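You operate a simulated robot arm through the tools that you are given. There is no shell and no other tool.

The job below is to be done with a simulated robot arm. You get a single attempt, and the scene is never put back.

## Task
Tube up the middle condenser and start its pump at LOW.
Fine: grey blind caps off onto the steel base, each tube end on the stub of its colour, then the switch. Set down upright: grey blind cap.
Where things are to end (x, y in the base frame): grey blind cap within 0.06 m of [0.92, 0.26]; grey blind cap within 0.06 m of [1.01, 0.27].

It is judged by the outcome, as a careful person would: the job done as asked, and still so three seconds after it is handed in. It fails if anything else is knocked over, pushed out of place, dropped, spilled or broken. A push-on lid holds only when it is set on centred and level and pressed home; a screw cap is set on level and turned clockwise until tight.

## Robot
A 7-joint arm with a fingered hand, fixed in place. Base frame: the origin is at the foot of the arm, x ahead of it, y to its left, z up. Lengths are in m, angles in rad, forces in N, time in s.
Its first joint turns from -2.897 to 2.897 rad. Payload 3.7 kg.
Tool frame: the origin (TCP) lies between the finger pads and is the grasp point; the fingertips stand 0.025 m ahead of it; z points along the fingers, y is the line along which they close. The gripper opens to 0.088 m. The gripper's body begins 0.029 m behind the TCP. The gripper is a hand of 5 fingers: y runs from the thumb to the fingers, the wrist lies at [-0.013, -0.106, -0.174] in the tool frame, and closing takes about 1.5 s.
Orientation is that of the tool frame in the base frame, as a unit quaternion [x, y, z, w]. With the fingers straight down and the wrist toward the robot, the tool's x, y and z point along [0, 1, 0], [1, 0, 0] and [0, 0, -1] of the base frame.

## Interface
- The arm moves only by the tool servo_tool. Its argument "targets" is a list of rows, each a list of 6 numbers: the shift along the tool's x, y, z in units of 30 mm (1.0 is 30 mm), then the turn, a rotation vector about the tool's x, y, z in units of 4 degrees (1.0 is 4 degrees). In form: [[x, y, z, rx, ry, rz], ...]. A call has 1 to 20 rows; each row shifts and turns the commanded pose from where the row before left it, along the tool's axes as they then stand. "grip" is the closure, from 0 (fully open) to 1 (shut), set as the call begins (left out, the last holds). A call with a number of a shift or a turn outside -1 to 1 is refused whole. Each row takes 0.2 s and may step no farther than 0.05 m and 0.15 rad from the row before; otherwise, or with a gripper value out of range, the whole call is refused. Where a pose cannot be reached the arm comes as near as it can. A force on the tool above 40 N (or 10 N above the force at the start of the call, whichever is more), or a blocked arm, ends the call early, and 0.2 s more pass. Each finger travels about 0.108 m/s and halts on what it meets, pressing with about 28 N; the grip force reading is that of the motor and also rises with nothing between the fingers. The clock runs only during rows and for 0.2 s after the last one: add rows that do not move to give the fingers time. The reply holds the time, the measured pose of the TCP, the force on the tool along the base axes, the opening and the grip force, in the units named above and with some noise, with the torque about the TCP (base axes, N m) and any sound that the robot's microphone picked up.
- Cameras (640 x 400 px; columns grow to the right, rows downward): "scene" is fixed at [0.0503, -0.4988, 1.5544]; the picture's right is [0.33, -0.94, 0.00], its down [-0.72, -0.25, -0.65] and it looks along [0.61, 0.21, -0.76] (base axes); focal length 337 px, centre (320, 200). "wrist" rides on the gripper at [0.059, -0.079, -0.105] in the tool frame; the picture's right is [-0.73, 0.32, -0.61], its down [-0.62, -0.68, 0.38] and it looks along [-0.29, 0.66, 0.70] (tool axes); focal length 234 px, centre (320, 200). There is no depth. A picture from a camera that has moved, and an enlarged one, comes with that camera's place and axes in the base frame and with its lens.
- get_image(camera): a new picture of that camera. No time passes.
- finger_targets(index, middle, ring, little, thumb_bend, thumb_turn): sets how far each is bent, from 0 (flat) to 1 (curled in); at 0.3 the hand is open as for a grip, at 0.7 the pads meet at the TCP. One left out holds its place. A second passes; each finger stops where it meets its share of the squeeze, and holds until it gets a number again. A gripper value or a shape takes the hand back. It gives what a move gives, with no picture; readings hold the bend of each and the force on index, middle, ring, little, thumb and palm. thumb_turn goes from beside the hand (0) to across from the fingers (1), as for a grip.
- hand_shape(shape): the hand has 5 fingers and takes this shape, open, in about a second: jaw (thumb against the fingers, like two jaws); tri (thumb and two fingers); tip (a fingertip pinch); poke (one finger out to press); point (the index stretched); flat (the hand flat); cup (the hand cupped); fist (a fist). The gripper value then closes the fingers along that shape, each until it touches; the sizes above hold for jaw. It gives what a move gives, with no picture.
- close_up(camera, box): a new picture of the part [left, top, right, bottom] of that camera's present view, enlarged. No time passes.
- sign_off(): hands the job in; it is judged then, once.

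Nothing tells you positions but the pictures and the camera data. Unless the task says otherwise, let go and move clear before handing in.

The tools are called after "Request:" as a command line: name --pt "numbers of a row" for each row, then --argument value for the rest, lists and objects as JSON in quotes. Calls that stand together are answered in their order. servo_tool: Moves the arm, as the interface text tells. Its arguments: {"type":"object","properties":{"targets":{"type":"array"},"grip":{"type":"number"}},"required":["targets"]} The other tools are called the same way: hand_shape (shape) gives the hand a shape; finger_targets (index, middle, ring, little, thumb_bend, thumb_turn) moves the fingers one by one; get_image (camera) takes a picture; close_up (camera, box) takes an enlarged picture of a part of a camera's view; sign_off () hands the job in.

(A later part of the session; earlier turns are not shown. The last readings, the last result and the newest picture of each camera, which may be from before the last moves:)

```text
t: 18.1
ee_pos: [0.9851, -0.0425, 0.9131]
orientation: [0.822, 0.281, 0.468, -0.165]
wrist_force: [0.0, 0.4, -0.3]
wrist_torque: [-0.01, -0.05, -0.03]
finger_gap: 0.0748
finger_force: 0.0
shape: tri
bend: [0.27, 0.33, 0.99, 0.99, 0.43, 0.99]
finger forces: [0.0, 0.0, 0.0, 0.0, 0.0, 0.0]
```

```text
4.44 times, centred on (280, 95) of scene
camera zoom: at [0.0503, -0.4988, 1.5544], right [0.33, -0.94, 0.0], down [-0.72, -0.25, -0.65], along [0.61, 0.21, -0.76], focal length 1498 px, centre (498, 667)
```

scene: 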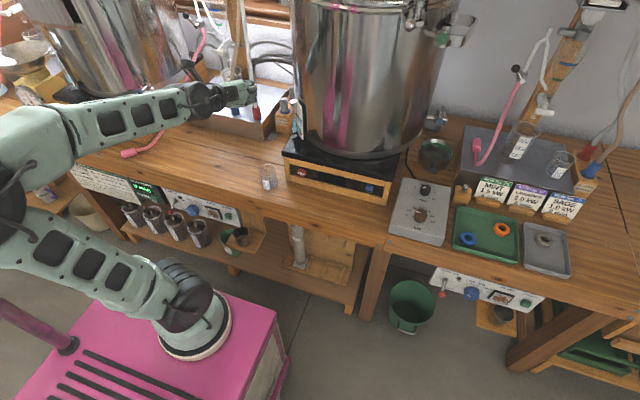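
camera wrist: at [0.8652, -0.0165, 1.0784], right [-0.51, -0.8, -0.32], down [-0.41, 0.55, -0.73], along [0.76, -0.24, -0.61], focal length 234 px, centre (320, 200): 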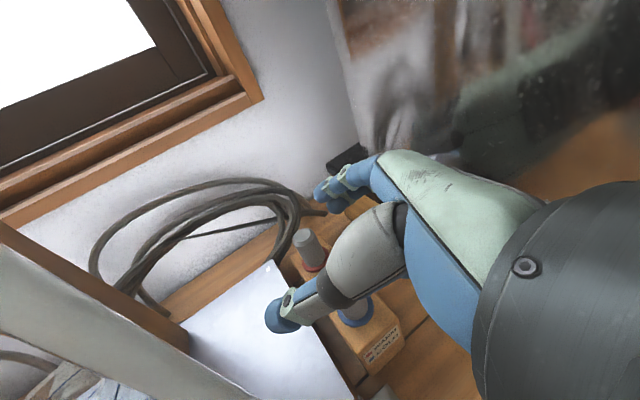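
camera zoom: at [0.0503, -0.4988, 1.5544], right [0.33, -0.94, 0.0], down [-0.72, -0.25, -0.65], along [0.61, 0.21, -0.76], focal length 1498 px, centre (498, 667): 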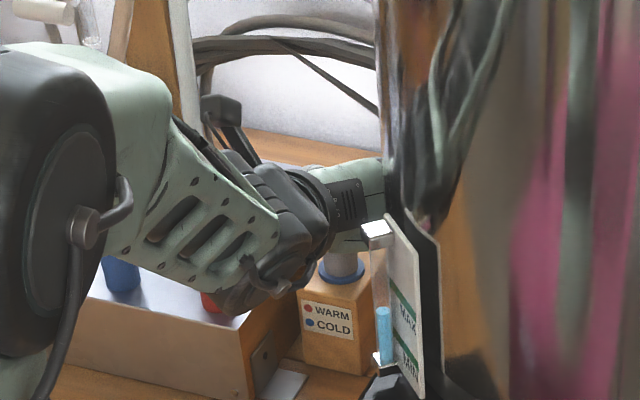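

The geometry says the cap will sit between the thumb and the two fingers when I lower another 41 mm. I'll lower and then close on it.

Request:
servo_tool --pt "-0.57 0.005 0.378 0 0 0" --pt "-0.57 0.005 0.378 0 0 0" --pt "0 0 0 0 0 0"

Request:
close_up --camera "wrist" --box '[220, 140, 460, 340]'

Request:
close_up --camera "scene" --box '[240, 70, 320, 130]'

```text
t: 18.9
ee_pos: [0.9866, -0.0402, 0.8723]
orientation: [0.822, 0.28, 0.467, -0.164]
wrist_force: [0.3, -0.4, 0.5]
wrist_torque: [-0.02, -0.02, -0.02]
finger_gap: 0.0749
finger_force: 0.0
shape: tri
bend: [0.27, 0.33, 0.99, 0.99, 0.43, 0.99]
finger forces: [0.1, 0.0, 0.0, 0.1, 0.1, 0.1]
```

```text
2.00 times, centred on (340, 240) of wrist
camera zoom: at [0.8919, -0.0171, 0.9786], right [-0.51, -0.8, -0.32], down [-0.41, 0.55, -0.73], along [0.76, -0.24, -0.61], focal length 468 px, centre (280, 120)
```

zoom: 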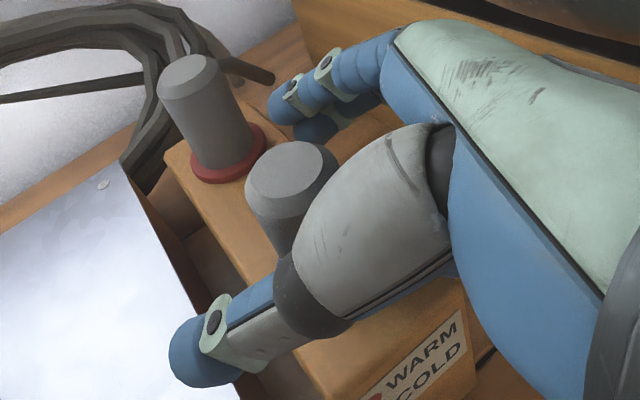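

```text
6.67 times, centred on (280, 100) of scene
camera zoom: at [0.0503, -0.4988, 1.5544], right [0.33, -0.94, 0.0], down [-0.72, -0.25, -0.65], along [0.61, 0.21, -0.76], focal length 2247 px, centre (587, 867)
```

zoom: 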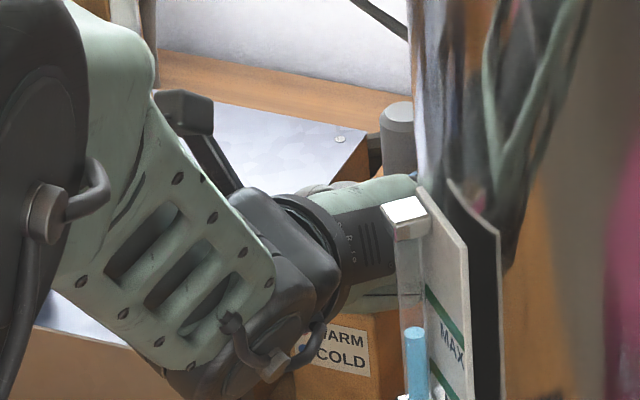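

The cap stands between the thumb and the fingers. I'll close the grip now.

Request:
servo_tool --pt "0 0 0 0 0 0" --pt "0 0 0 0 0 0" --pt "0 0 0 0 0 0" --pt "0 0 0 0 0 0" --pt "0 0 0 0 0 0" --pt "0 0 0 0 0 0" --grip 1.0

Request:
close_up --camera "wrist" --box '[220, 140, 460, 340]'

```text
t: 20.3
ee_pos: [0.9866, -0.0397, 0.8713]
orientation: [0.822, 0.281, 0.467, -0.166]
wrist_force: [3.6, 15.4, 1.3]
wrist_torque: [0.12, -0.04, -0.06]
finger_gap: 0.0117
finger_force: 27.9
shape: tri
bend: [0.73, 0.72, 1.0, 1.0, 0.8, 1.0]
finger forces: [3.9, 9.0, 0.0, 0.0, 12.7, 0.0]
```

```text
2.00 times, centred on (340, 240) of wrist
camera zoom: at [0.8919, -0.0156, 0.9788], right [-0.5, -0.8, -0.32], down [-0.41, 0.55, -0.73], along [0.76, -0.23, -0.61], focal length 468 px, centre (280, 120)
```

zoom: 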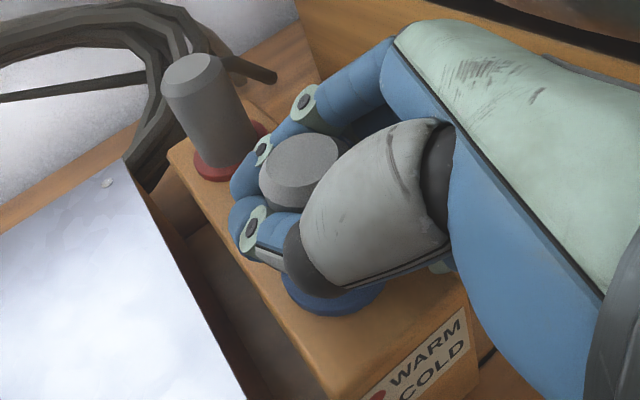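

The fingers have wrapped around the cap, with some sideways load of about 15 N. I'll ease that off slightly before pulling up.

Request:
servo_tool --pt "0.02 -0.053 0.036 0 0 0" --pt "0 0 0 0 0 0"

```text
t: 20.9
ee_pos: [0.9862, -0.0391, 0.8725]
orientation: [0.823, 0.279, 0.467, -0.164]
wrist_force: [5.0, 8.9, 4.1]
wrist_torque: [0.04, -0.06, -0.02]
finger_gap: 0.0117
finger_force: 28.0
shape: tri
bend: [0.73, 0.72, 1.0, 1.0, 0.8, 1.0]
finger forces: [4.8, 8.1, 0.0, 0.1, 11.1, 0.1]
```

That roughly halved the side load. I'll make one more small easing move and then start the pull.

Request:
servo_tool --pt "0.049 -0.043 0.083 0 0 0" --pt "0 0 0 0 0 0"

```text
t: 21.5
ee_pos: [0.9886, -0.0352, 0.8725]
orientation: [0.822, 0.28, 0.468, -0.164]
wrist_force: [-0.9, -0.3, 4.0]
wrist_torque: [-0.1, 0.07, 0.01]
finger_gap: 0.0111
finger_force: 28.3
shape: tri
bend: [0.73, 0.72, 1.0, 1.0, 0.81, 1.0]
finger forces: [7.9, 11.3, 14.8, 0.0, 18.7, 0.0]
```

Side forces are near zero. I'll pull the cap straight up in 10 mm steps.

Request:
servo_tool --pt "0.287 -0.004 -0.169 0 0 0" --pt "0.287 -0.004 -0.169 0 0 0" --pt "0.287 -0.004 -0.169 0 0 0" --pt "0.287 -0.004 -0.169 0 0 0" --pt "0.287 -0.004 -0.169 0 0 0"

Request:
close_up --camera "wrist" --box '[220, 140, 460, 340]'

Request:
close_up --camera "scene" --box '[240, 70, 320, 130]'

```text
t: 22.7
ee_pos: [0.9882, -0.0341, 0.9239]
orientation: [0.822, 0.281, 0.467, -0.165]
wrist_force: [0.8, 0.6, -1.1]
wrist_torque: [0.03, 0.01, 0.04]
finger_gap: 0.0109
finger_force: 27.7
shape: tri
bend: [0.73, 0.72, 1.0, 1.0, 0.81, 1.0]
finger forces: [7.3, 12.0, 14.5, 0.1, 18.5, 0.1]
```

```text
2.00 times, centred on (340, 240) of wrist
camera zoom: at [0.8923, -0.0104, 1.0303], right [-0.51, -0.8, -0.32], down [-0.41, 0.55, -0.73], along [0.76, -0.24, -0.61], focal length 468 px, centre (280, 120)
```

zoom: 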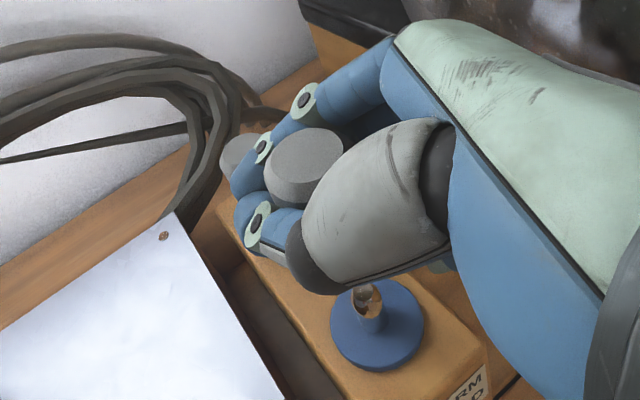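

```text
6.67 times, centred on (280, 100) of scene
camera zoom: at [0.0503, -0.4988, 1.5544], right [0.33, -0.94, 0.0], down [-0.72, -0.25, -0.65], along [0.61, 0.21, -0.76], focal length 2247 px, centre (587, 867)
```

zoom: 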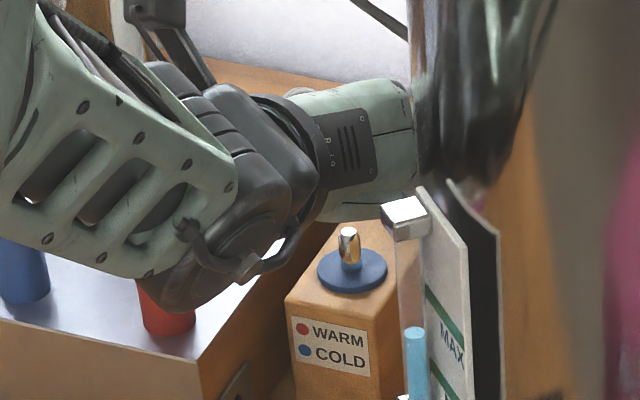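

The blue stub is bare: a 12 mm metal spigot topping out near z=0.862. The cap is held in the hand. I'll back straight out, shift left in front of the tubes, and yaw the hand so it can reach under the pink hose.

Request:
servo_tool --pt "-0.4455 -0.678 -0.7435 0 0 0" --pt "-0.4455 -0.678 -0.7435 0 0 0" --pt "-0.4455 -0.678 -0.7435 0 0 0" --pt "-0.4455 -0.678 -0.7435 0 0 0" --pt "-0.4455 -0.678 -0.7435 0 0 0" --pt "-0.4455 -0.678 -0.7435 0 0 0" --pt "0.34 -0.769 0.595 0 0 0" --pt "0.34 -0.769 0.595 0 0 0" --pt "0.34 -0.769 0.595 0 0 0" --pt "0.34 -0.769 0.595 0 0 0" --pt "0.34 -0.769 0.595 0 0 0"

Request:
get_image --camera "scene"

Request:
get_image --camera "wrist"

```text
t: 25.1
ee_pos: [0.7976, 0.1182, 0.9241]
orientation: [0.822, 0.279, 0.468, -0.165]
wrist_force: [-0.7, -0.2, 0.3]
wrist_torque: [0.01, 0.02, 0.0]
finger_gap: 0.0107
finger_force: 27.4
shape: tri
bend: [0.73, 0.72, 1.0, 1.0, 0.81, 1.0]
finger forces: [6.7, 11.6, 14.3, 0.0, 18.9, 0.1]
```

```text
taken
```

scene: 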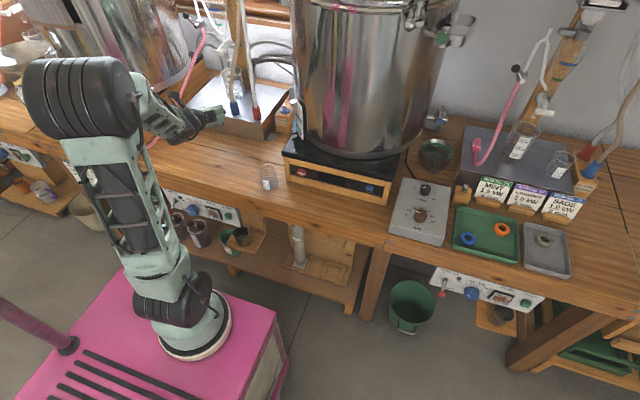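

```text
taken
camera wrist: at [0.7024, 0.1423, 1.0306], right [-0.51, -0.8, -0.32], down [-0.41, 0.55, -0.73], along [0.76, -0.24, -0.61], focal length 234 px, centre (320, 200)
```

wrist: 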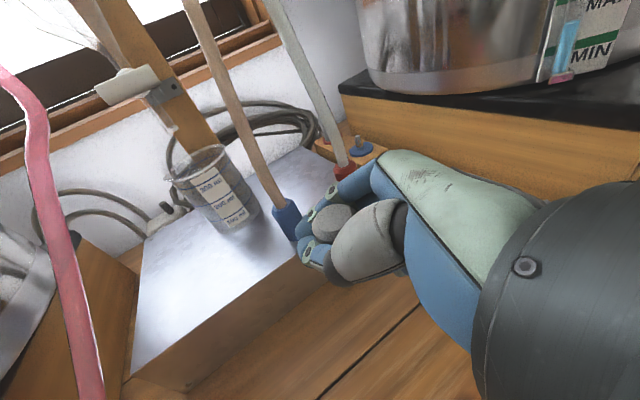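

I have a clear view of the beaker (about (1.03, 0.175)) and the pink hose, which stays above z≈0.95 over the placing area. I'll yaw the hand left 27° about the vertical, keeping the cap upright.

Request:
servo_tool --pt "0 0 0 0.831 -0.011 -0.49" --pt "0 0 0 0.831 -0.011 -0.49" --pt "0 0 0 0.831 -0.011 -0.49" --pt "0 0 0 0.831 -0.011 -0.49" --pt "0 0 0 0.831 -0.011 -0.49" --pt "0 0 0 0.831 -0.011 -0.49" --pt "0 0 0 0.831 -0.011 -0.49" --pt "0 0 0 0 0 0"

Request:
get_image --camera "wrist"

Request:
close_up --camera "scene" --box '[140, 60, 300, 160]'

```text
t: 26.9
ee_pos: [0.7977, 0.1194, 0.9224]
orientation: [0.734, 0.465, 0.416, -0.269]
wrist_force: [-0.7, -0.2, -1.2]
wrist_torque: [-0.05, 0.01, 0.0]
finger_gap: 0.0111
finger_force: 27.5
shape: tri
bend: [0.73, 0.72, 1.0, 1.0, 0.81, 1.0]
finger forces: [5.6, 11.1, 15.0, 0.0, 19.7, 0.0]
```

```text
taken
camera wrist: at [0.7026, 0.0976, 1.0288], right [-0.09, -0.94, -0.32], down [-0.62, 0.3, -0.73], along [0.78, 0.13, -0.61], focal length 234 px, centre (320, 200)
```

wrist: 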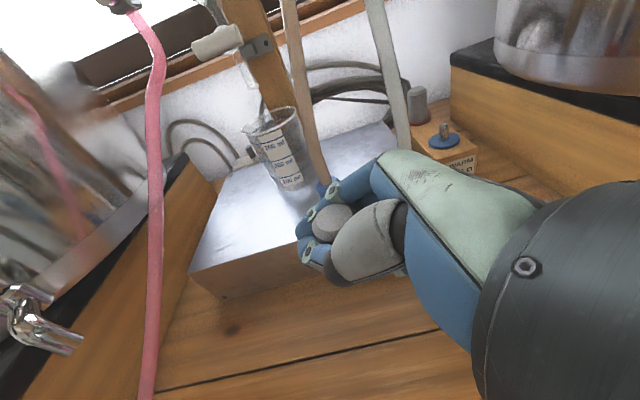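

```text
4.00 times, centred on (220, 110) of scene
camera zoom: at [0.0503, -0.4988, 1.5544], right [0.33, -0.94, 0.0], down [-0.72, -0.25, -0.65], along [0.61, 0.21, -0.76], focal length 1348 px, centre (720, 560)
```

zoom: 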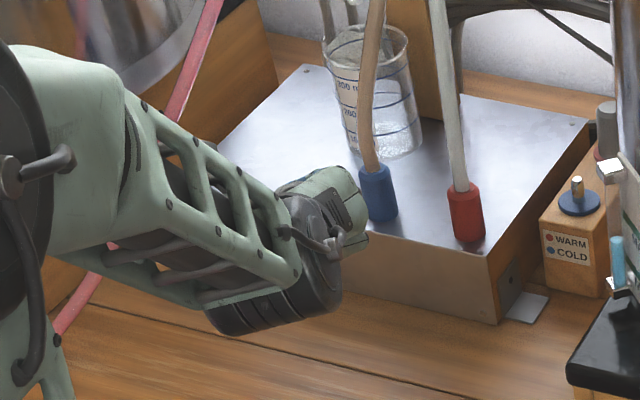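

The hose position matches my estimate in this new view. I'll carry the cap in under the hose, to above about (0.972, 0.248) at z≈0.90.

Request:
servo_tool --pt "0.38 0.478 0.855 0 0 0" --pt "0.38 0.478 0.855 0 0 0" --pt "0.38 0.478 0.855 0 0 0" --pt "0.38 0.478 0.855 0 0 0" --pt "0.38 0.478 0.855 0 0 0" --pt "0.38 0.478 0.855 0 0 0" --pt "0.38 0.478 0.855 0 0 0"

Request:
get_image --camera "wrist"

Request:
close_up --camera "scene" --box '[140, 60, 300, 160]'

```text
t: 28.5
ee_pos: [0.9687, 0.2521, 0.9012]
orientation: [0.734, 0.465, 0.416, -0.269]
wrist_force: [-0.5, 0.4, -1.1]
wrist_torque: [0.01, 0.01, 0.01]
finger_gap: 0.0106
finger_force: 28.0
shape: tri
bend: [0.73, 0.72, 1.0, 1.0, 0.81, 1.0]
finger forces: [5.7, 11.3, 15.3, 0.0, 19.8, 0.0]
```

```text
taken
camera wrist: at [0.8729, 0.2301, 1.0066], right [-0.09, -0.94, -0.32], down [-0.62, 0.3, -0.73], along [0.78, 0.13, -0.61], focal length 234 px, centre (320, 200)
```

wrist: 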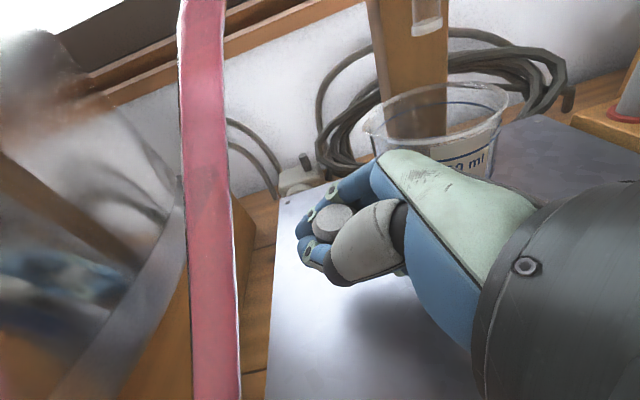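

```text
4.00 times, centred on (220, 110) of scene
camera zoom: at [0.0503, -0.4988, 1.5544], right [0.33, -0.94, 0.0], down [-0.72, -0.25, -0.65], along [0.61, 0.21, -0.76], focal length 1348 px, centre (720, 560)
```

zoom: 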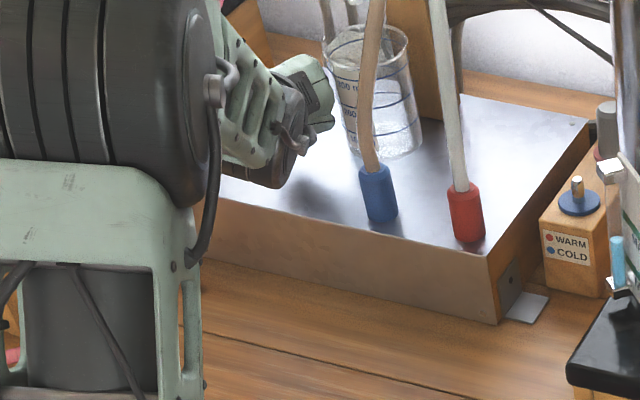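

The beaker rim at about (1.010, 0.166), radius 0.041, is a bit close to the finger knuckles here. I'll lower 30 mm first and then shift left about 24 mm, away from the beaker and under the hose.

Request:
servo_tool --pt "-0.862 0.008 0.508 0 0 0" --pt "0.16 -0.27 0.27 0 0 0" --pt "0.16 -0.27 0.271 0 0 0"

Request:
get_image --camera "wrist"

Request:
close_up --camera "scene" --box '[160, 60, 260, 140]'

```text
t: 29.3
ee_pos: [0.9655, 0.2762, 0.8685]
orientation: [0.734, 0.465, 0.416, -0.27]
wrist_force: [0.0, 0.6, -0.2]
wrist_torque: [0.02, 0.0, 0.01]
finger_gap: 0.0106
finger_force: 28.1
shape: tri
bend: [0.73, 0.72, 1.0, 1.0, 0.81, 1.0]
finger forces: [5.5, 11.3, 15.4, 0.1, 19.8, 0.0]
```

```text
taken
camera wrist: at [0.8689, 0.2547, 0.9754], right [-0.09, -0.94, -0.32], down [-0.62, 0.3, -0.73], along [0.78, 0.13, -0.61], focal length 234 px, centre (320, 200)
```

wrist: 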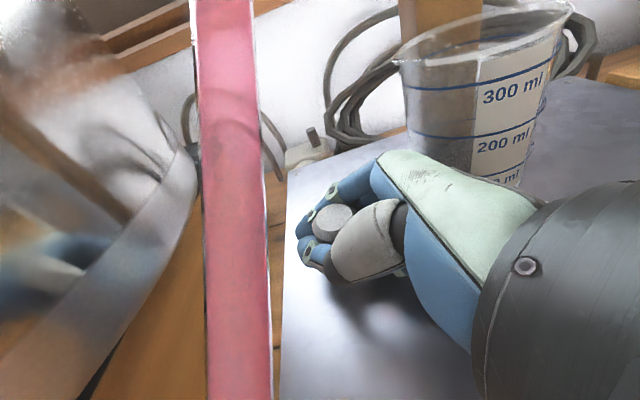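

```text
5.00 times, centred on (210, 100) of scene
camera zoom: at [0.0503, -0.4988, 1.5544], right [0.33, -0.94, 0.0], down [-0.72, -0.25, -0.65], along [0.61, 0.21, -0.76], focal length 1685 px, centre (870, 700)
```

zoom: 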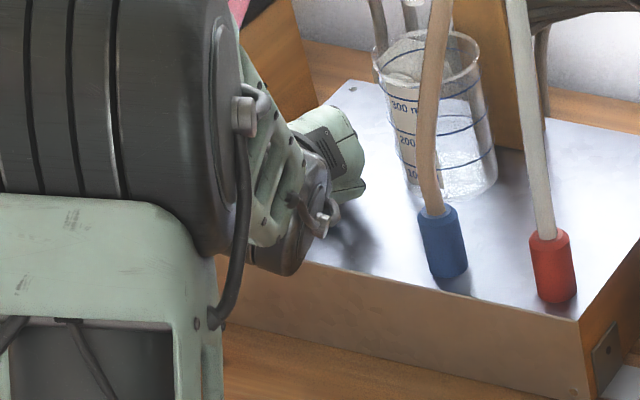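

The cap now hangs over (0.965, 0.27), clear of the beaker, with its bottom an estimated few mm above the steel. I'll lower in small steps and watch the force.

Request:
servo_tool --pt "-0.086 0.001 0.051 0 0 0" --pt "0 0 0 0 0 0"

Request:
servo_tool --pt "-0.058 0.001 0.034 0 0 0" --pt "0 0 0 0 0 0"

```text
t: 29.9
ee_pos: [0.9654, 0.277, 0.8673]
orientation: [0.734, 0.465, 0.417, -0.268]
wrist_force: [1.3, 0.9, 6.3]
wrist_torque: [-0.13, -0.01, 0.05]
finger_gap: 0.0105
finger_force: 27.7
shape: tri
bend: [0.73, 0.72, 1.0, 1.0, 0.81, 1.0]
finger forces: [6.2, 10.4, 14.8, 0.0, 20.8, 0.0]
```

```text
t: 30.5
ee_pos: [0.9637, 0.2767, 0.866]
orientation: [0.734, 0.465, 0.417, -0.269]
wrist_force: [1.8, 2.5, 14.1]
wrist_torque: [-0.09, -0.03, 0.01]
finger_gap: 0.0105
finger_force: 27.6
shape: tri
bend: [0.73, 0.72, 1.0, 1.0, 0.81, 1.0]
finger forces: [6.1, 10.6, 14.3, 0.1, 6.2, 0.0]
```

There's contact at about TCP z=0.867 with 14 N upward. I'll check whether the cap or a fingertip is touching before I release.

Request:
close_up --camera "wrist" --box '[270, 150, 430, 310]'

Request:
close_up --camera "scene" --box '[190, 70, 240, 120]'

```text
2.50 times, centred on (350, 230) of wrist
camera zoom: at [0.8689, 0.2547, 0.9722], right [-0.09, -0.94, -0.32], down [-0.62, 0.3, -0.73], along [0.78, 0.13, -0.61], focal length 585 px, centre (245, 125)
```

zoom: 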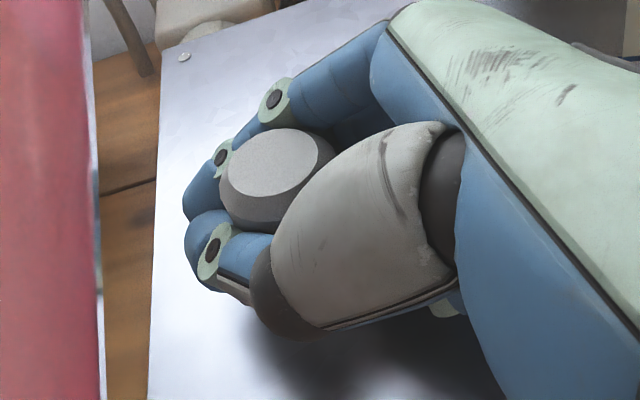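

```text
8.00 times, centred on (215, 95) of scene
camera zoom: at [0.0503, -0.4988, 1.5544], right [0.33, -0.94, 0.0], down [-0.72, -0.25, -0.65], along [0.61, 0.21, -0.76], focal length 2696 px, centre (1160, 1040)
```

zoom: 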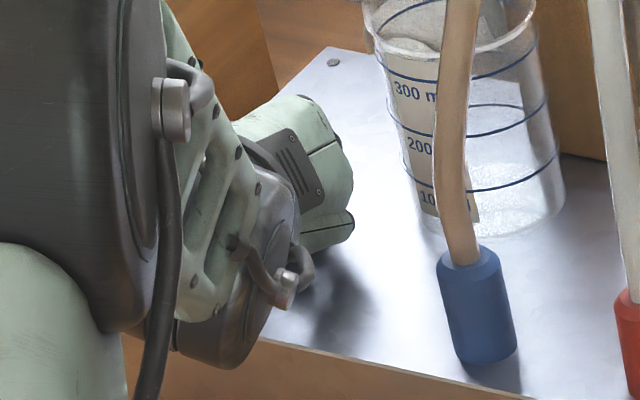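

The cap is flat on the steel with the fingertips about 15 mm above it. I'll relieve the pressing slightly and open the grip gradually.

Request:
servo_tool --pt "0.04 -0.001 -0.024 0 0 0" --pt "0 0 0 0 0 0" --grip 0.9

Request:
servo_tool --pt "0 0 0 0 0 0" --pt "0 0 0 0 0 0" --grip 0.75

Request:
close_up --camera "wrist" --box '[270, 150, 430, 310]'

```text
t: 31.1
ee_pos: [0.9631, 0.2773, 0.8652]
orientation: [0.734, 0.465, 0.416, -0.268]
wrist_force: [2.1, 1.3, 9.9]
wrist_torque: [-0.09, -0.05, 0.03]
finger_gap: 0.0105
finger_force: 28.0
shape: tri
bend: [0.73, 0.72, 1.0, 1.0, 0.81, 1.0]
finger forces: [6.2, 11.0, 15.4, 0.0, 5.9, 0.1]
```

```text
t: 31.7
ee_pos: [0.9647, 0.2767, 0.8656]
orientation: [0.734, 0.465, 0.415, -0.27]
wrist_force: [-0.5, 0.0, 1.8]
wrist_torque: [-0.02, 0.03, -0.02]
finger_gap: 0.022
finger_force: 0.0
shape: tri
bend: [0.74, 0.56, 0.99, 0.99, 0.74, 1.0]
finger forces: [0.0, 0.0, 0.1, 1.8, 0.0, 0.0]
```

```text
2.50 times, centred on (350, 230) of wrist
camera zoom: at [0.8682, 0.255, 0.9719], right [-0.09, -0.94, -0.32], down [-0.62, 0.3, -0.72], along [0.78, 0.13, -0.61], focal length 585 px, centre (245, 125)
```

zoom: 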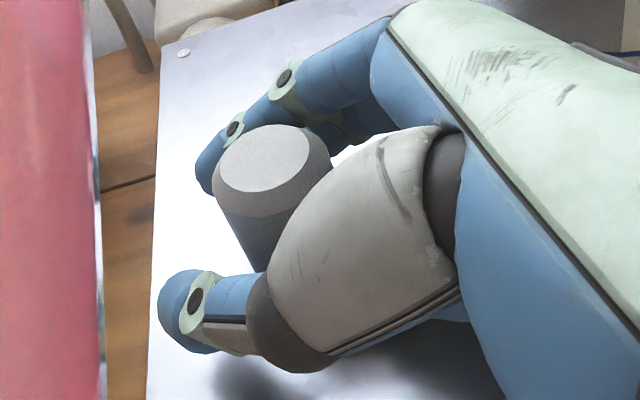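

The cap is standing free on the steel. I'll open wider, then check before withdrawing back along the finger direction.

Request:
servo_tool --pt "0 0 0 0 0 0" --pt "0 0 0 0 0 0" --pt "0 0 0 0 0 0" --grip 0.3

Request:
close_up --camera "wrist" --box '[270, 150, 430, 310]'

```text
t: 32.5
ee_pos: [0.9655, 0.2769, 0.8652]
orientation: [0.734, 0.465, 0.415, -0.269]
wrist_force: [-0.7, 0.0, 0.5]
wrist_torque: [-0.01, 0.03, 0.02]
finger_gap: 0.0614
finger_force: 0.1
shape: tri
bend: [0.27, 0.37, 0.99, 0.99, 0.58, 0.99]
finger forces: [0.1, 0.0, 0.2, 0.3, 0.0, 0.0]
```

```text
2.50 times, centred on (350, 230) of wrist
camera zoom: at [0.8685, 0.2549, 0.9725], right [-0.09, -0.94, -0.32], down [-0.62, 0.3, -0.73], along [0.78, 0.13, -0.61], focal length 585 px, centre (245, 125)
```

zoom: 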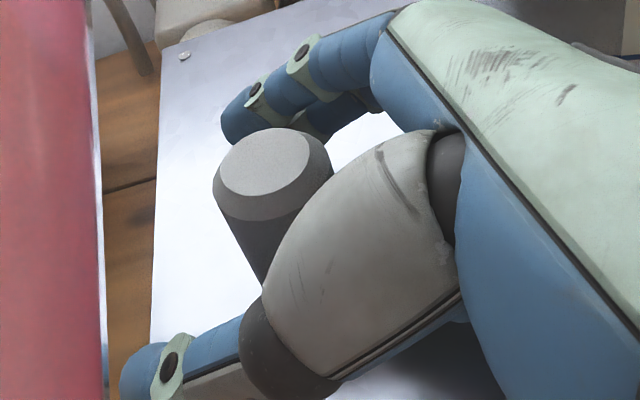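

The cap stands upright and free. I'll withdraw along the fingers 50 mm, then go up.

Request:
servo_tool --pt "0 0 -0.5 0 0 0" --pt "0 0 -0.6 0 0 0" --pt "0 0 -0.6 0 0 0" --pt "0 0 0 0 0 0"

Request:
get_image --camera "wrist"

```text
t: 33.5
ee_pos: [0.9462, 0.2366, 0.8916]
orientation: [0.734, 0.465, 0.415, -0.27]
wrist_force: [0.6, 0.2, 0.6]
wrist_torque: [-0.01, 0.01, 0.01]
finger_gap: 0.061
finger_force: 0.0
shape: tri
bend: [0.27, 0.37, 0.99, 0.99, 0.58, 0.99]
finger forces: [0.0, 0.0, 0.0, 0.0, 0.0, 0.0]
```

```text
taken
camera wrist: at [0.851, 0.2142, 0.998], right [-0.09, -0.94, -0.32], down [-0.62, 0.3, -0.73], along [0.78, 0.13, -0.61], focal length 234 px, centre (320, 200)
```

wrist: 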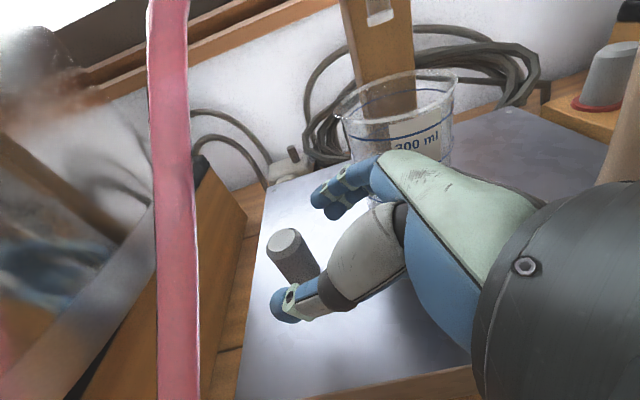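

The cap stands at about (0.973, 0.272), 37 mm from its target point. I'll rise, back out diagonally between the hose and the blue tube, and yaw back for the second cap.

Request:
servo_tool --pt "0.647 -0.006 -0.381 0 0 0" --pt "0.647 -0.006 -0.381 0 0 0" --pt "-0.447 -0.516 -0.759 0 0 0" --pt "-0.447 -0.516 -0.759 0 0 0" --pt "-0.447 -0.516 -0.759 0 0 0" --pt "-0.447 -0.516 -0.759 0 0 0" --pt "-0.447 -0.516 -0.759 0 0 0" --pt "0 0 0 -0.831 0.011 0.49" --pt "0 0 0 -0.831 0.011 0.49" --pt "0 0 0 -0.831 0.011 0.49" --pt "0 0 0 -0.831 0.011 0.49" --pt "0 0 0 -0.831 0.011 0.49" --pt "0 0 0 -0.831 0.011 0.49" --pt "0 0 0 -0.831 0.011 0.49"

Request:
close_up --camera "scene" --box '[160, 40, 320, 140]'

Request:
get_image --camera "wrist"

```text
t: 36.5
ee_pos: [0.8204, 0.1504, 0.9385]
orientation: [0.822, 0.279, 0.468, -0.165]
wrist_force: [0.9, -0.7, 0.1]
wrist_torque: [-0.01, 0.02, 0.03]
finger_gap: 0.0611
finger_force: 0.0
shape: tri
bend: [0.27, 0.37, 0.99, 0.99, 0.58, 0.99]
finger forces: [0.0, 0.0, 0.1, 0.0, 0.1, 0.0]
```

```text
4.00 times, centred on (240, 90) of scene
camera zoom: at [0.0503, -0.4988, 1.5544], right [0.33, -0.94, 0.0], down [-0.72, -0.25, -0.65], along [0.61, 0.21, -0.76], focal length 1348 px, centre (640, 640)
```

zoom: 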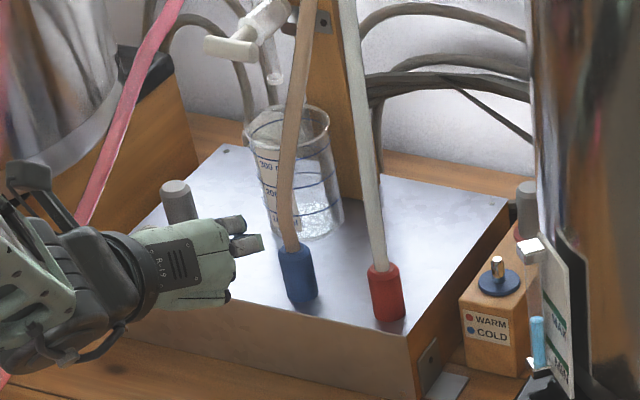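

```text
taken
camera wrist: at [0.725, 0.1743, 1.0447], right [-0.51, -0.8, -0.32], down [-0.41, 0.55, -0.73], along [0.76, -0.24, -0.61], focal length 234 px, centre (320, 200)
```

wrist: 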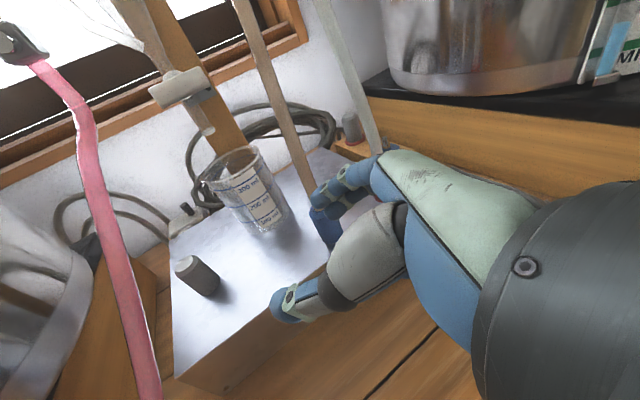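

Cap one is standing at about (0.976, 0.275). I'll go back to the corridor and over to the red stub's cap at (1.0645,-0.0405).

Request:
servo_tool --pt "-0.305 0.742 -0.66 0 0 0" --pt "-0.305 0.742 -0.66 0 0 0" --pt "-0.305 0.742 -0.66 0 0 0" --pt "-0.305 0.742 -0.66 0 0 0" --pt "-0.305 0.742 -0.66 0 0 0" --pt "-0.305 0.742 -0.66 0 0 0" --pt "0.5025 0.682 0.7175 0 0 0" --pt "0.5025 0.682 0.7175 0 0 0" --pt "0.5025 0.682 0.7175 0 0 0" --pt "0.5025 0.682 0.7175 0 0 0" --pt "0.5025 0.682 0.7175 0 0 0" --grip 0.15

Request:
get_image --camera "wrist"

Request:
close_up --camera "scene" --box '[180, 40, 340, 140]'

```text
t: 38.9
ee_pos: [0.966, -0.0311, 0.962]
orientation: [0.822, 0.281, 0.467, -0.164]
wrist_force: [-0.5, -0.2, -0.1]
wrist_torque: [0.01, -0.02, -0.04]
finger_gap: 0.0745
finger_force: 0.0
shape: tri
bend: [0.27, 0.33, 0.99, 0.99, 0.43, 0.99]
finger forces: [0.1, 0.0, 0.0, 0.1, 0.1, 0.1]
```

```text
taken
camera wrist: at [0.8712, -0.0085, 1.0679], right [-0.51, -0.8, -0.32], down [-0.41, 0.55, -0.73], along [0.76, -0.24, -0.61], focal length 234 px, centre (320, 200)
```

wrist: 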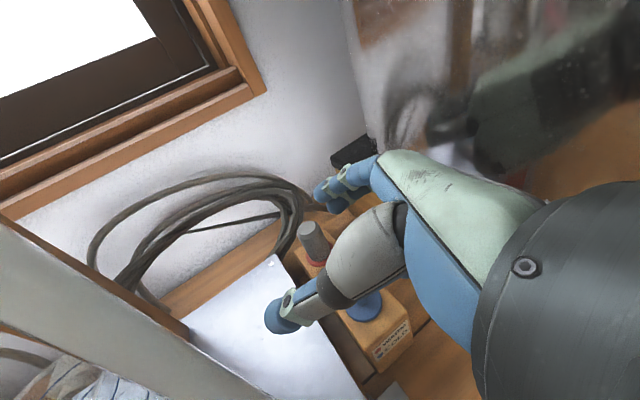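

```text
4.00 times, centred on (260, 90) of scene
camera zoom: at [0.0503, -0.4988, 1.5544], right [0.33, -0.94, 0.0], down [-0.72, -0.25, -0.65], along [0.61, 0.21, -0.76], focal length 1348 px, centre (560, 640)
```

zoom: 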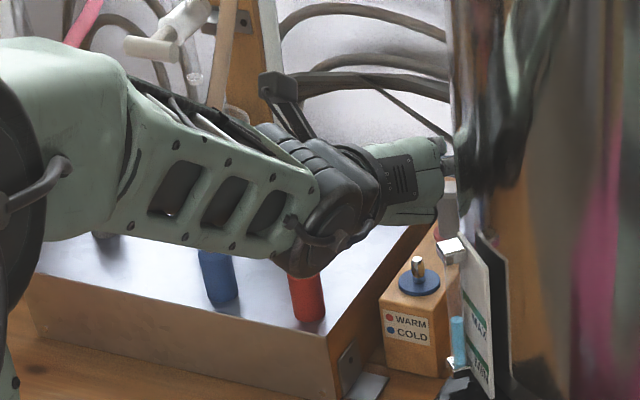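

Still clear of the tube. I'll advance in smaller stages over the red cap, checking the white tube against the forearm.

Request:
servo_tool --pt "0.433 0.728 0.721 0 0 0" --pt "0.433 0.728 0.721 0 0 0"

Request:
close_up --camera "scene" --box '[180, 40, 340, 140]'

Request:
get_image --camera "wrist"

```text
t: 39.5
ee_pos: [1.0317, -0.0391, 0.9615]
orientation: [0.822, 0.281, 0.468, -0.165]
wrist_force: [-0.2, -0.1, 0.6]
wrist_torque: [-0.02, 0.01, -0.04]
finger_gap: 0.0745
finger_force: 0.1
shape: tri
bend: [0.27, 0.33, 0.99, 0.99, 0.43, 0.99]
finger forces: [0.0, 0.0, 0.0, 0.0, 0.1, 0.0]
```

```text
4.00 times, centred on (260, 90) of scene
camera zoom: at [0.0503, -0.4988, 1.5544], right [0.33, -0.94, 0.0], down [-0.72, -0.25, -0.65], along [0.61, 0.21, -0.76], focal length 1348 px, centre (560, 640)
```

zoom: 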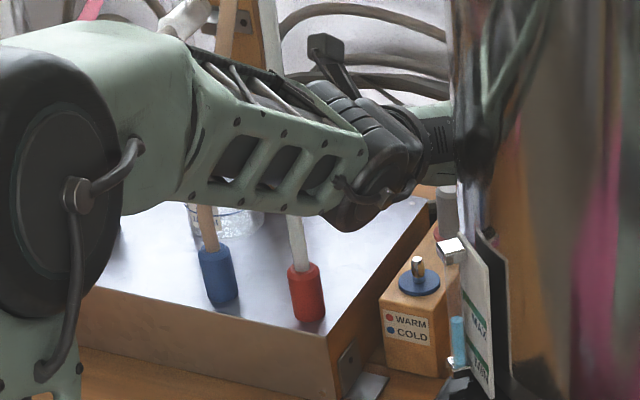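

```text
taken
camera wrist: at [0.9369, -0.0149, 1.0668], right [-0.51, -0.8, -0.32], down [-0.41, 0.55, -0.73], along [0.76, -0.24, -0.61], focal length 234 px, centre (320, 200)
```

wrist: 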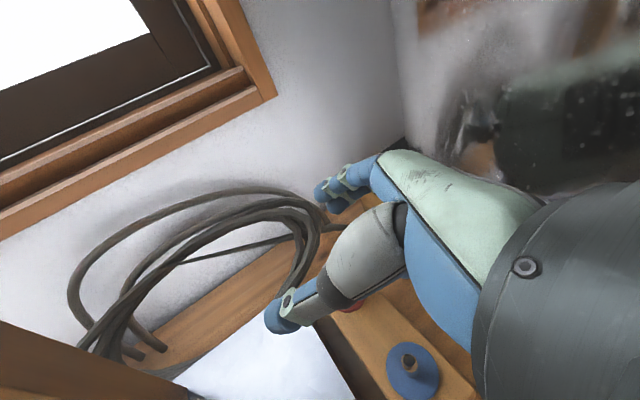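

The tube is undisturbed. I'll move the last bit forward and descend partly, then check the clearance to the cables behind the block.

Request:
servo_tool --pt "0.483 0.65 0.81 0 0 0" --pt "-0.857 0.008 0.505 0 0 0" --pt "-0.7 0.006 0.412 0 0 0"

Request:
get_image --camera "wrist"

Request:
close_up --camera "scene" --box '[180, 40, 340, 140]'

```text
t: 40.3
ee_pos: [1.0694, -0.0352, 0.9045]
orientation: [0.822, 0.28, 0.468, -0.165]
wrist_force: [-0.2, 0.0, -0.5]
wrist_torque: [-0.02, -0.01, -0.01]
finger_gap: 0.0744
finger_force: 0.2
shape: tri
bend: [0.27, 0.33, 0.99, 0.99, 0.43, 0.99]
finger forces: [0.0, 0.1, 0.0, 0.1, 0.1, 0.1]
```

```text
taken
camera wrist: at [0.974, -0.0117, 1.011], right [-0.51, -0.8, -0.32], down [-0.41, 0.55, -0.73], along [0.76, -0.24, -0.61], focal length 234 px, centre (320, 200)
```

wrist: 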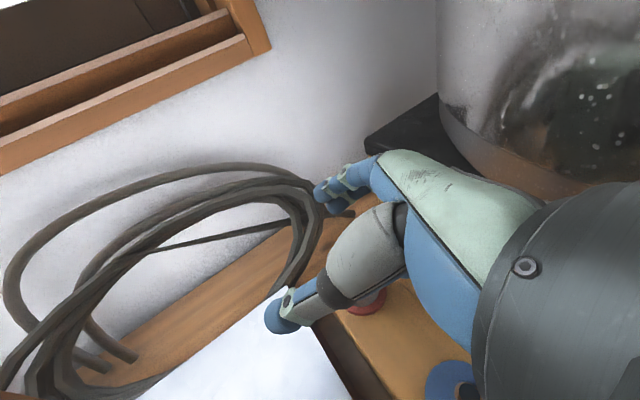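

```text
4.00 times, centred on (260, 90) of scene
camera zoom: at [0.0503, -0.4988, 1.5544], right [0.33, -0.94, 0.0], down [-0.72, -0.25, -0.65], along [0.61, 0.21, -0.76], focal length 1348 px, centre (560, 640)
```

zoom: 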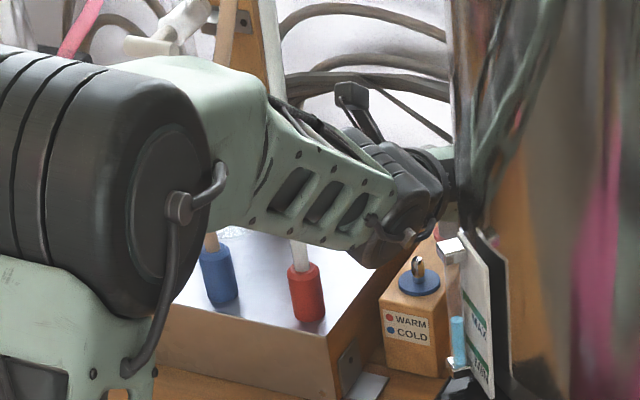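

The cables are about 60 mm beyond the fingertips. I'll descend to grip height around the red cap.

Request:
servo_tool --pt "-0.5 -0.015 0.228 0 0 0" --pt "-0.49 -0.015 0.228 0 0 0" --pt "0 0 0 0 0 0"

Request:
close_up --camera "wrist" --box '[220, 140, 460, 340]'

```text
t: 41.1
ee_pos: [1.0646, -0.0397, 0.8713]
orientation: [0.823, 0.28, 0.467, -0.165]
wrist_force: [0.3, 0.2, 0.6]
wrist_torque: [0.01, 0.0, -0.01]
finger_gap: 0.0746
finger_force: 0.1
shape: tri
bend: [0.27, 0.33, 0.99, 0.99, 0.43, 0.99]
finger forces: [0.0, 0.0, 0.0, 0.0, 0.0, 0.1]
```

```text
2.00 times, centred on (340, 240) of wrist
camera zoom: at [0.9695, -0.0147, 0.9781], right [-0.51, -0.8, -0.32], down [-0.41, 0.55, -0.73], along [0.76, -0.24, -0.61], focal length 468 px, centre (280, 120)
```

zoom: 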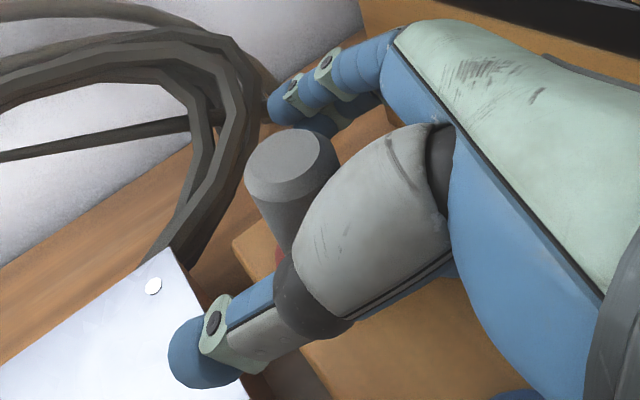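

Same alignment as with the first cap. I'll apply the small offset I learned, close the grip, and read the forces.

Request:
servo_tool --pt "0.07 -0.083 0.12 0 0 0" --pt "0 0 0 0 0 0"

Request:
servo_tool --pt "0 0 0 0 0 0" --pt "0 0 0 0 0 0" --pt "0 0 0 0 0 0" --pt "0 0 0 0 0 0" --pt "0 0 0 0 0 0" --pt "0 0 0 0 0 0" --pt "0 0 0 0 0 0" --grip 1.0

Request:
close_up --camera "wrist" --box '[220, 140, 460, 340]'

```text
t: 41.7
ee_pos: [1.0662, -0.0355, 0.8708]
orientation: [0.822, 0.281, 0.467, -0.165]
wrist_force: [0.5, 0.7, 0.6]
wrist_torque: [-0.03, -0.02, 0.01]
finger_gap: 0.0749
finger_force: 0.0
shape: tri
bend: [0.27, 0.33, 0.99, 0.99, 0.43, 0.99]
finger forces: [0.0, 0.0, 0.0, 0.0, 0.0, 0.0]
```

```text
t: 43.3
ee_pos: [1.0663, -0.0358, 0.8716]
orientation: [0.822, 0.28, 0.467, -0.165]
wrist_force: [1.2, -1.6, 0.6]
wrist_torque: [-0.01, -0.06, 0.04]
finger_gap: 0.0098
finger_force: 27.3
shape: tri
bend: [0.73, 0.71, 1.0, 1.0, 0.79, 1.0]
finger forces: [6.6, 8.9, 12.3, 0.1, 23.8, 0.0]
```

```text
2.00 times, centred on (340, 240) of wrist
camera zoom: at [0.9707, -0.0109, 0.9778], right [-0.51, -0.8, -0.32], down [-0.41, 0.55, -0.73], along [0.76, -0.24, -0.61], focal length 468 px, centre (280, 120)
```

zoom: 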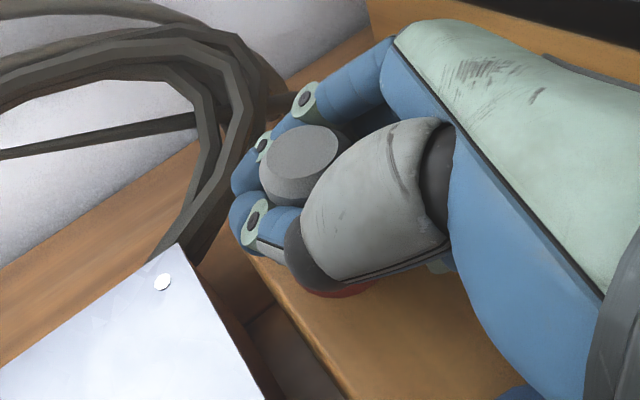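

The grip is firm with almost no side load. I'll pull the red stub's cap straight up.

Request:
servo_tool --pt "0.287 -0.003 -0.169 0 0 0" --pt "0.287 -0.003 -0.169 0 0 0" --pt "0.287 -0.003 -0.169 0 0 0" --pt "0.287 -0.003 -0.169 0 0 0" --pt "0.287 -0.003 -0.169 0 0 0" --pt "0.144 -0.001 -0.085 0 0 0"

Request:
close_up --camera "wrist" --box '[220, 140, 460, 340]'

Request:
close_up --camera "scene" --box '[180, 40, 340, 140]'

```text
t: 44.7
ee_pos: [1.0652, -0.0346, 0.9274]
orientation: [0.822, 0.28, 0.467, -0.164]
wrist_force: [0.4, 0.2, -0.4]
wrist_torque: [0.01, 0.01, -0.01]
finger_gap: 0.0099
finger_force: 28.0
shape: tri
bend: [0.73, 0.72, 1.0, 1.0, 0.79, 1.0]
finger forces: [6.5, 8.2, 12.2, 0.1, 24.3, 0.0]
```

```text
2.00 times, centred on (340, 240) of wrist
camera zoom: at [0.9703, -0.0107, 1.0338], right [-0.51, -0.8, -0.32], down [-0.41, 0.55, -0.73], along [0.76, -0.24, -0.61], focal length 468 px, centre (280, 120)
```

zoom: 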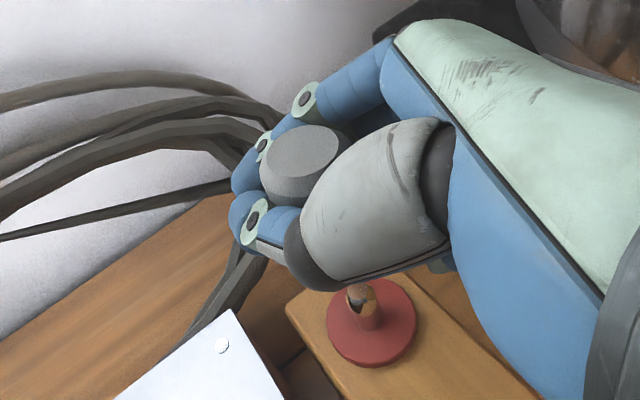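

```text
4.00 times, centred on (260, 90) of scene
camera zoom: at [0.0503, -0.4988, 1.5544], right [0.33, -0.94, 0.0], down [-0.72, -0.25, -0.65], along [0.61, 0.21, -0.76], focal length 1348 px, centre (560, 640)
```

zoom: 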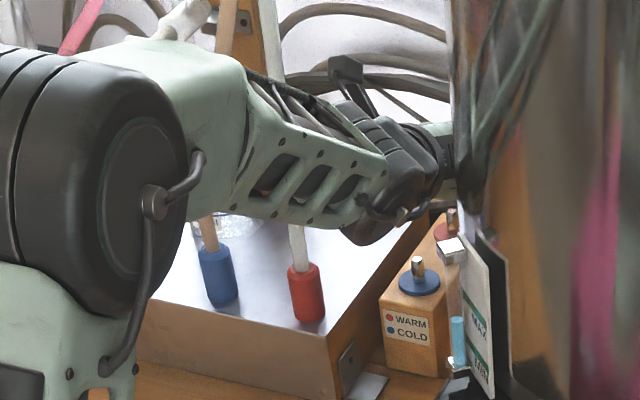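

Both stubs are bare now. I'll carry this cap out the same way and yaw left for placing it near (0.912, 0.222).

Request:
servo_tool --pt "-0.447 -0.68 -0.746 0 0 0" --pt "-0.447 -0.68 -0.746 0 0 0" --pt "-0.447 -0.68 -0.746 0 0 0" --pt "-0.447 -0.68 -0.746 0 0 0" --pt "-0.447 -0.68 -0.746 0 0 0" --pt "-0.447 -0.68 -0.746 0 0 0" --pt "-0.447 -0.68 -0.746 0 0 0" --pt "-0.447 -0.68 -0.746 0 0 0" --pt "0.286 -0.851 0.504 0 0 0" --pt "0.286 -0.851 0.504 0 0 0" --pt "0.286 -0.851 0.504 0 0 0" --pt "0.286 -0.851 0.504 0 0 0" --pt "0.286 -0.851 0.504 0 0 0"

Request:
servo_tool --pt "0 0 0 0.831 -0.011 -0.49" --pt "0 0 0 0.831 -0.011 -0.49" --pt "0 0 0 0.831 -0.011 -0.49" --pt "0 0 0 0.831 -0.011 -0.49" --pt "0 0 0 0.831 -0.011 -0.49" --pt "0 0 0 0.831 -0.011 -0.49" --pt "0 0 0 0.831 -0.011 -0.49" --pt "0 0 0 0 0 0"

Request:
get_image --camera "wrist"

Request:
close_up --camera "scene" --box '[160, 40, 320, 140]'

```text
t: 47.5
ee_pos: [0.7878, 0.1208, 0.9277]
orientation: [0.823, 0.279, 0.467, -0.164]
wrist_force: [0.3, 0.1, -0.4]
wrist_torque: [-0.02, -0.02, -0.01]
finger_gap: 0.0098
finger_force: 28.6
shape: tri
bend: [0.73, 0.72, 1.0, 1.0, 0.79, 1.0]
finger forces: [6.1, 8.2, 12.5, 0.0, 24.2, 0.1]
```

```text
t: 49.3
ee_pos: [0.7906, 0.1208, 0.9272]
orientation: [0.734, 0.464, 0.415, -0.27]
wrist_force: [0.3, -0.2, 0.6]
wrist_torque: [0.02, 0.04, -0.01]
finger_gap: 0.0098
finger_force: 28.3
shape: tri
bend: [0.73, 0.72, 1.0, 1.0, 0.79, 1.0]
finger forces: [6.0, 8.3, 12.8, 0.1, 10.6, 0.0]
```

```text
taken
camera wrist: at [0.6946, 0.0983, 1.0336], right [-0.09, -0.94, -0.32], down [-0.62, 0.3, -0.73], along [0.78, 0.13, -0.61], focal length 234 px, centre (320, 200)
```

wrist: 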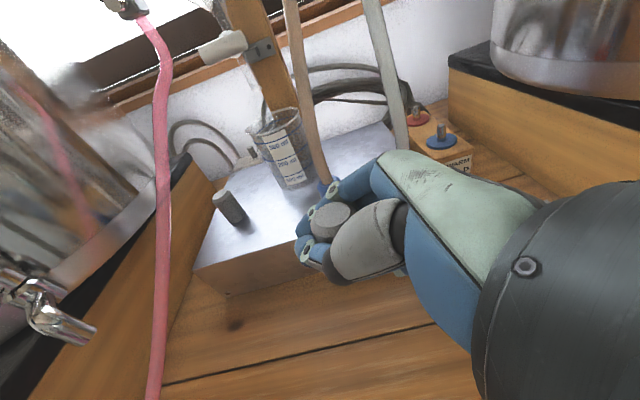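

```text
4.00 times, centred on (240, 90) of scene
camera zoom: at [0.0503, -0.4988, 1.5544], right [0.33, -0.94, 0.0], down [-0.72, -0.25, -0.65], along [0.61, 0.21, -0.76], focal length 1348 px, centre (640, 640)
```

zoom: 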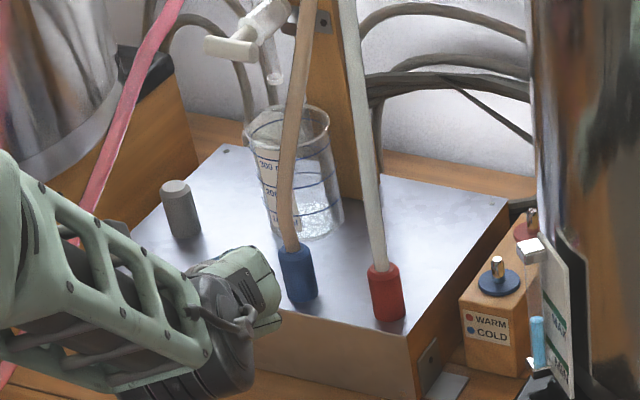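

Cap one is upright and well placed. I'll bring cap two in over the base front and lower it to just above the steel.

Request:
servo_tool --pt "0.345 0.427 0.942 0 0 0" --pt "0.345 0.427 0.942 0 0 0" --pt "0.345 0.427 0.942 0 0 0" --pt "0.345 0.427 0.942 0 0 0" --pt "0.345 0.427 0.942 0 0 0" --pt "-0.431 0.004 0.254 0 0 0" --pt "-0.374 0.004 0.22 0 0 0" --pt "0 0 0 0 0 0"

Request:
get_image --camera "wrist"

Request:
close_up --camera "scene" --box '[160, 60, 280, 140]'

```text
t: 51.1
ee_pos: [0.9095, 0.2293, 0.8718]
orientation: [0.734, 0.464, 0.416, -0.27]
wrist_force: [0.7, -1.1, -0.4]
wrist_torque: [0.02, 0.03, 0.02]
finger_gap: 0.0098
finger_force: 28.3
shape: tri
bend: [0.73, 0.72, 1.0, 1.0, 0.79, 1.0]
finger forces: [6.2, 8.3, 13.2, 0.0, 10.9, 0.0]
```

```text
taken
camera wrist: at [0.8137, 0.2068, 0.9772], right [-0.09, -0.94, -0.32], down [-0.62, 0.3, -0.73], along [0.78, 0.13, -0.61], focal length 234 px, centre (320, 200)
```

wrist: 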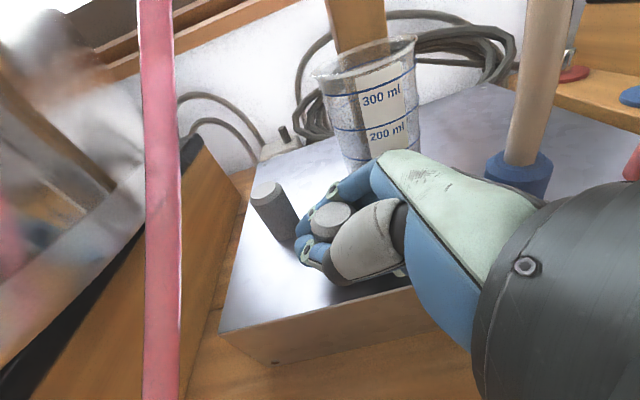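

```text
5.00 times, centred on (220, 100) of scene
camera zoom: at [0.0503, -0.4988, 1.5544], right [0.33, -0.94, 0.0], down [-0.72, -0.25, -0.65], along [0.61, 0.21, -0.76], focal length 1685 px, centre (820, 700)
```

zoom: 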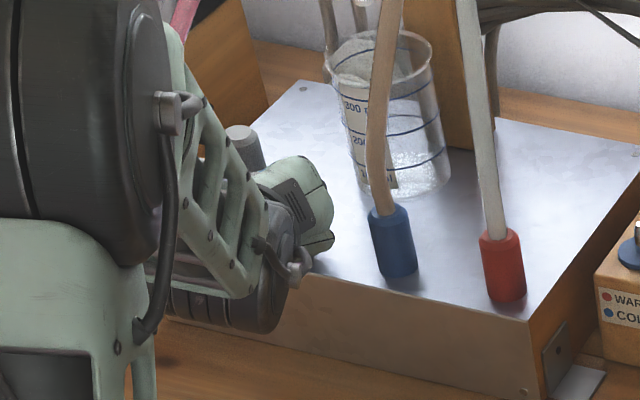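

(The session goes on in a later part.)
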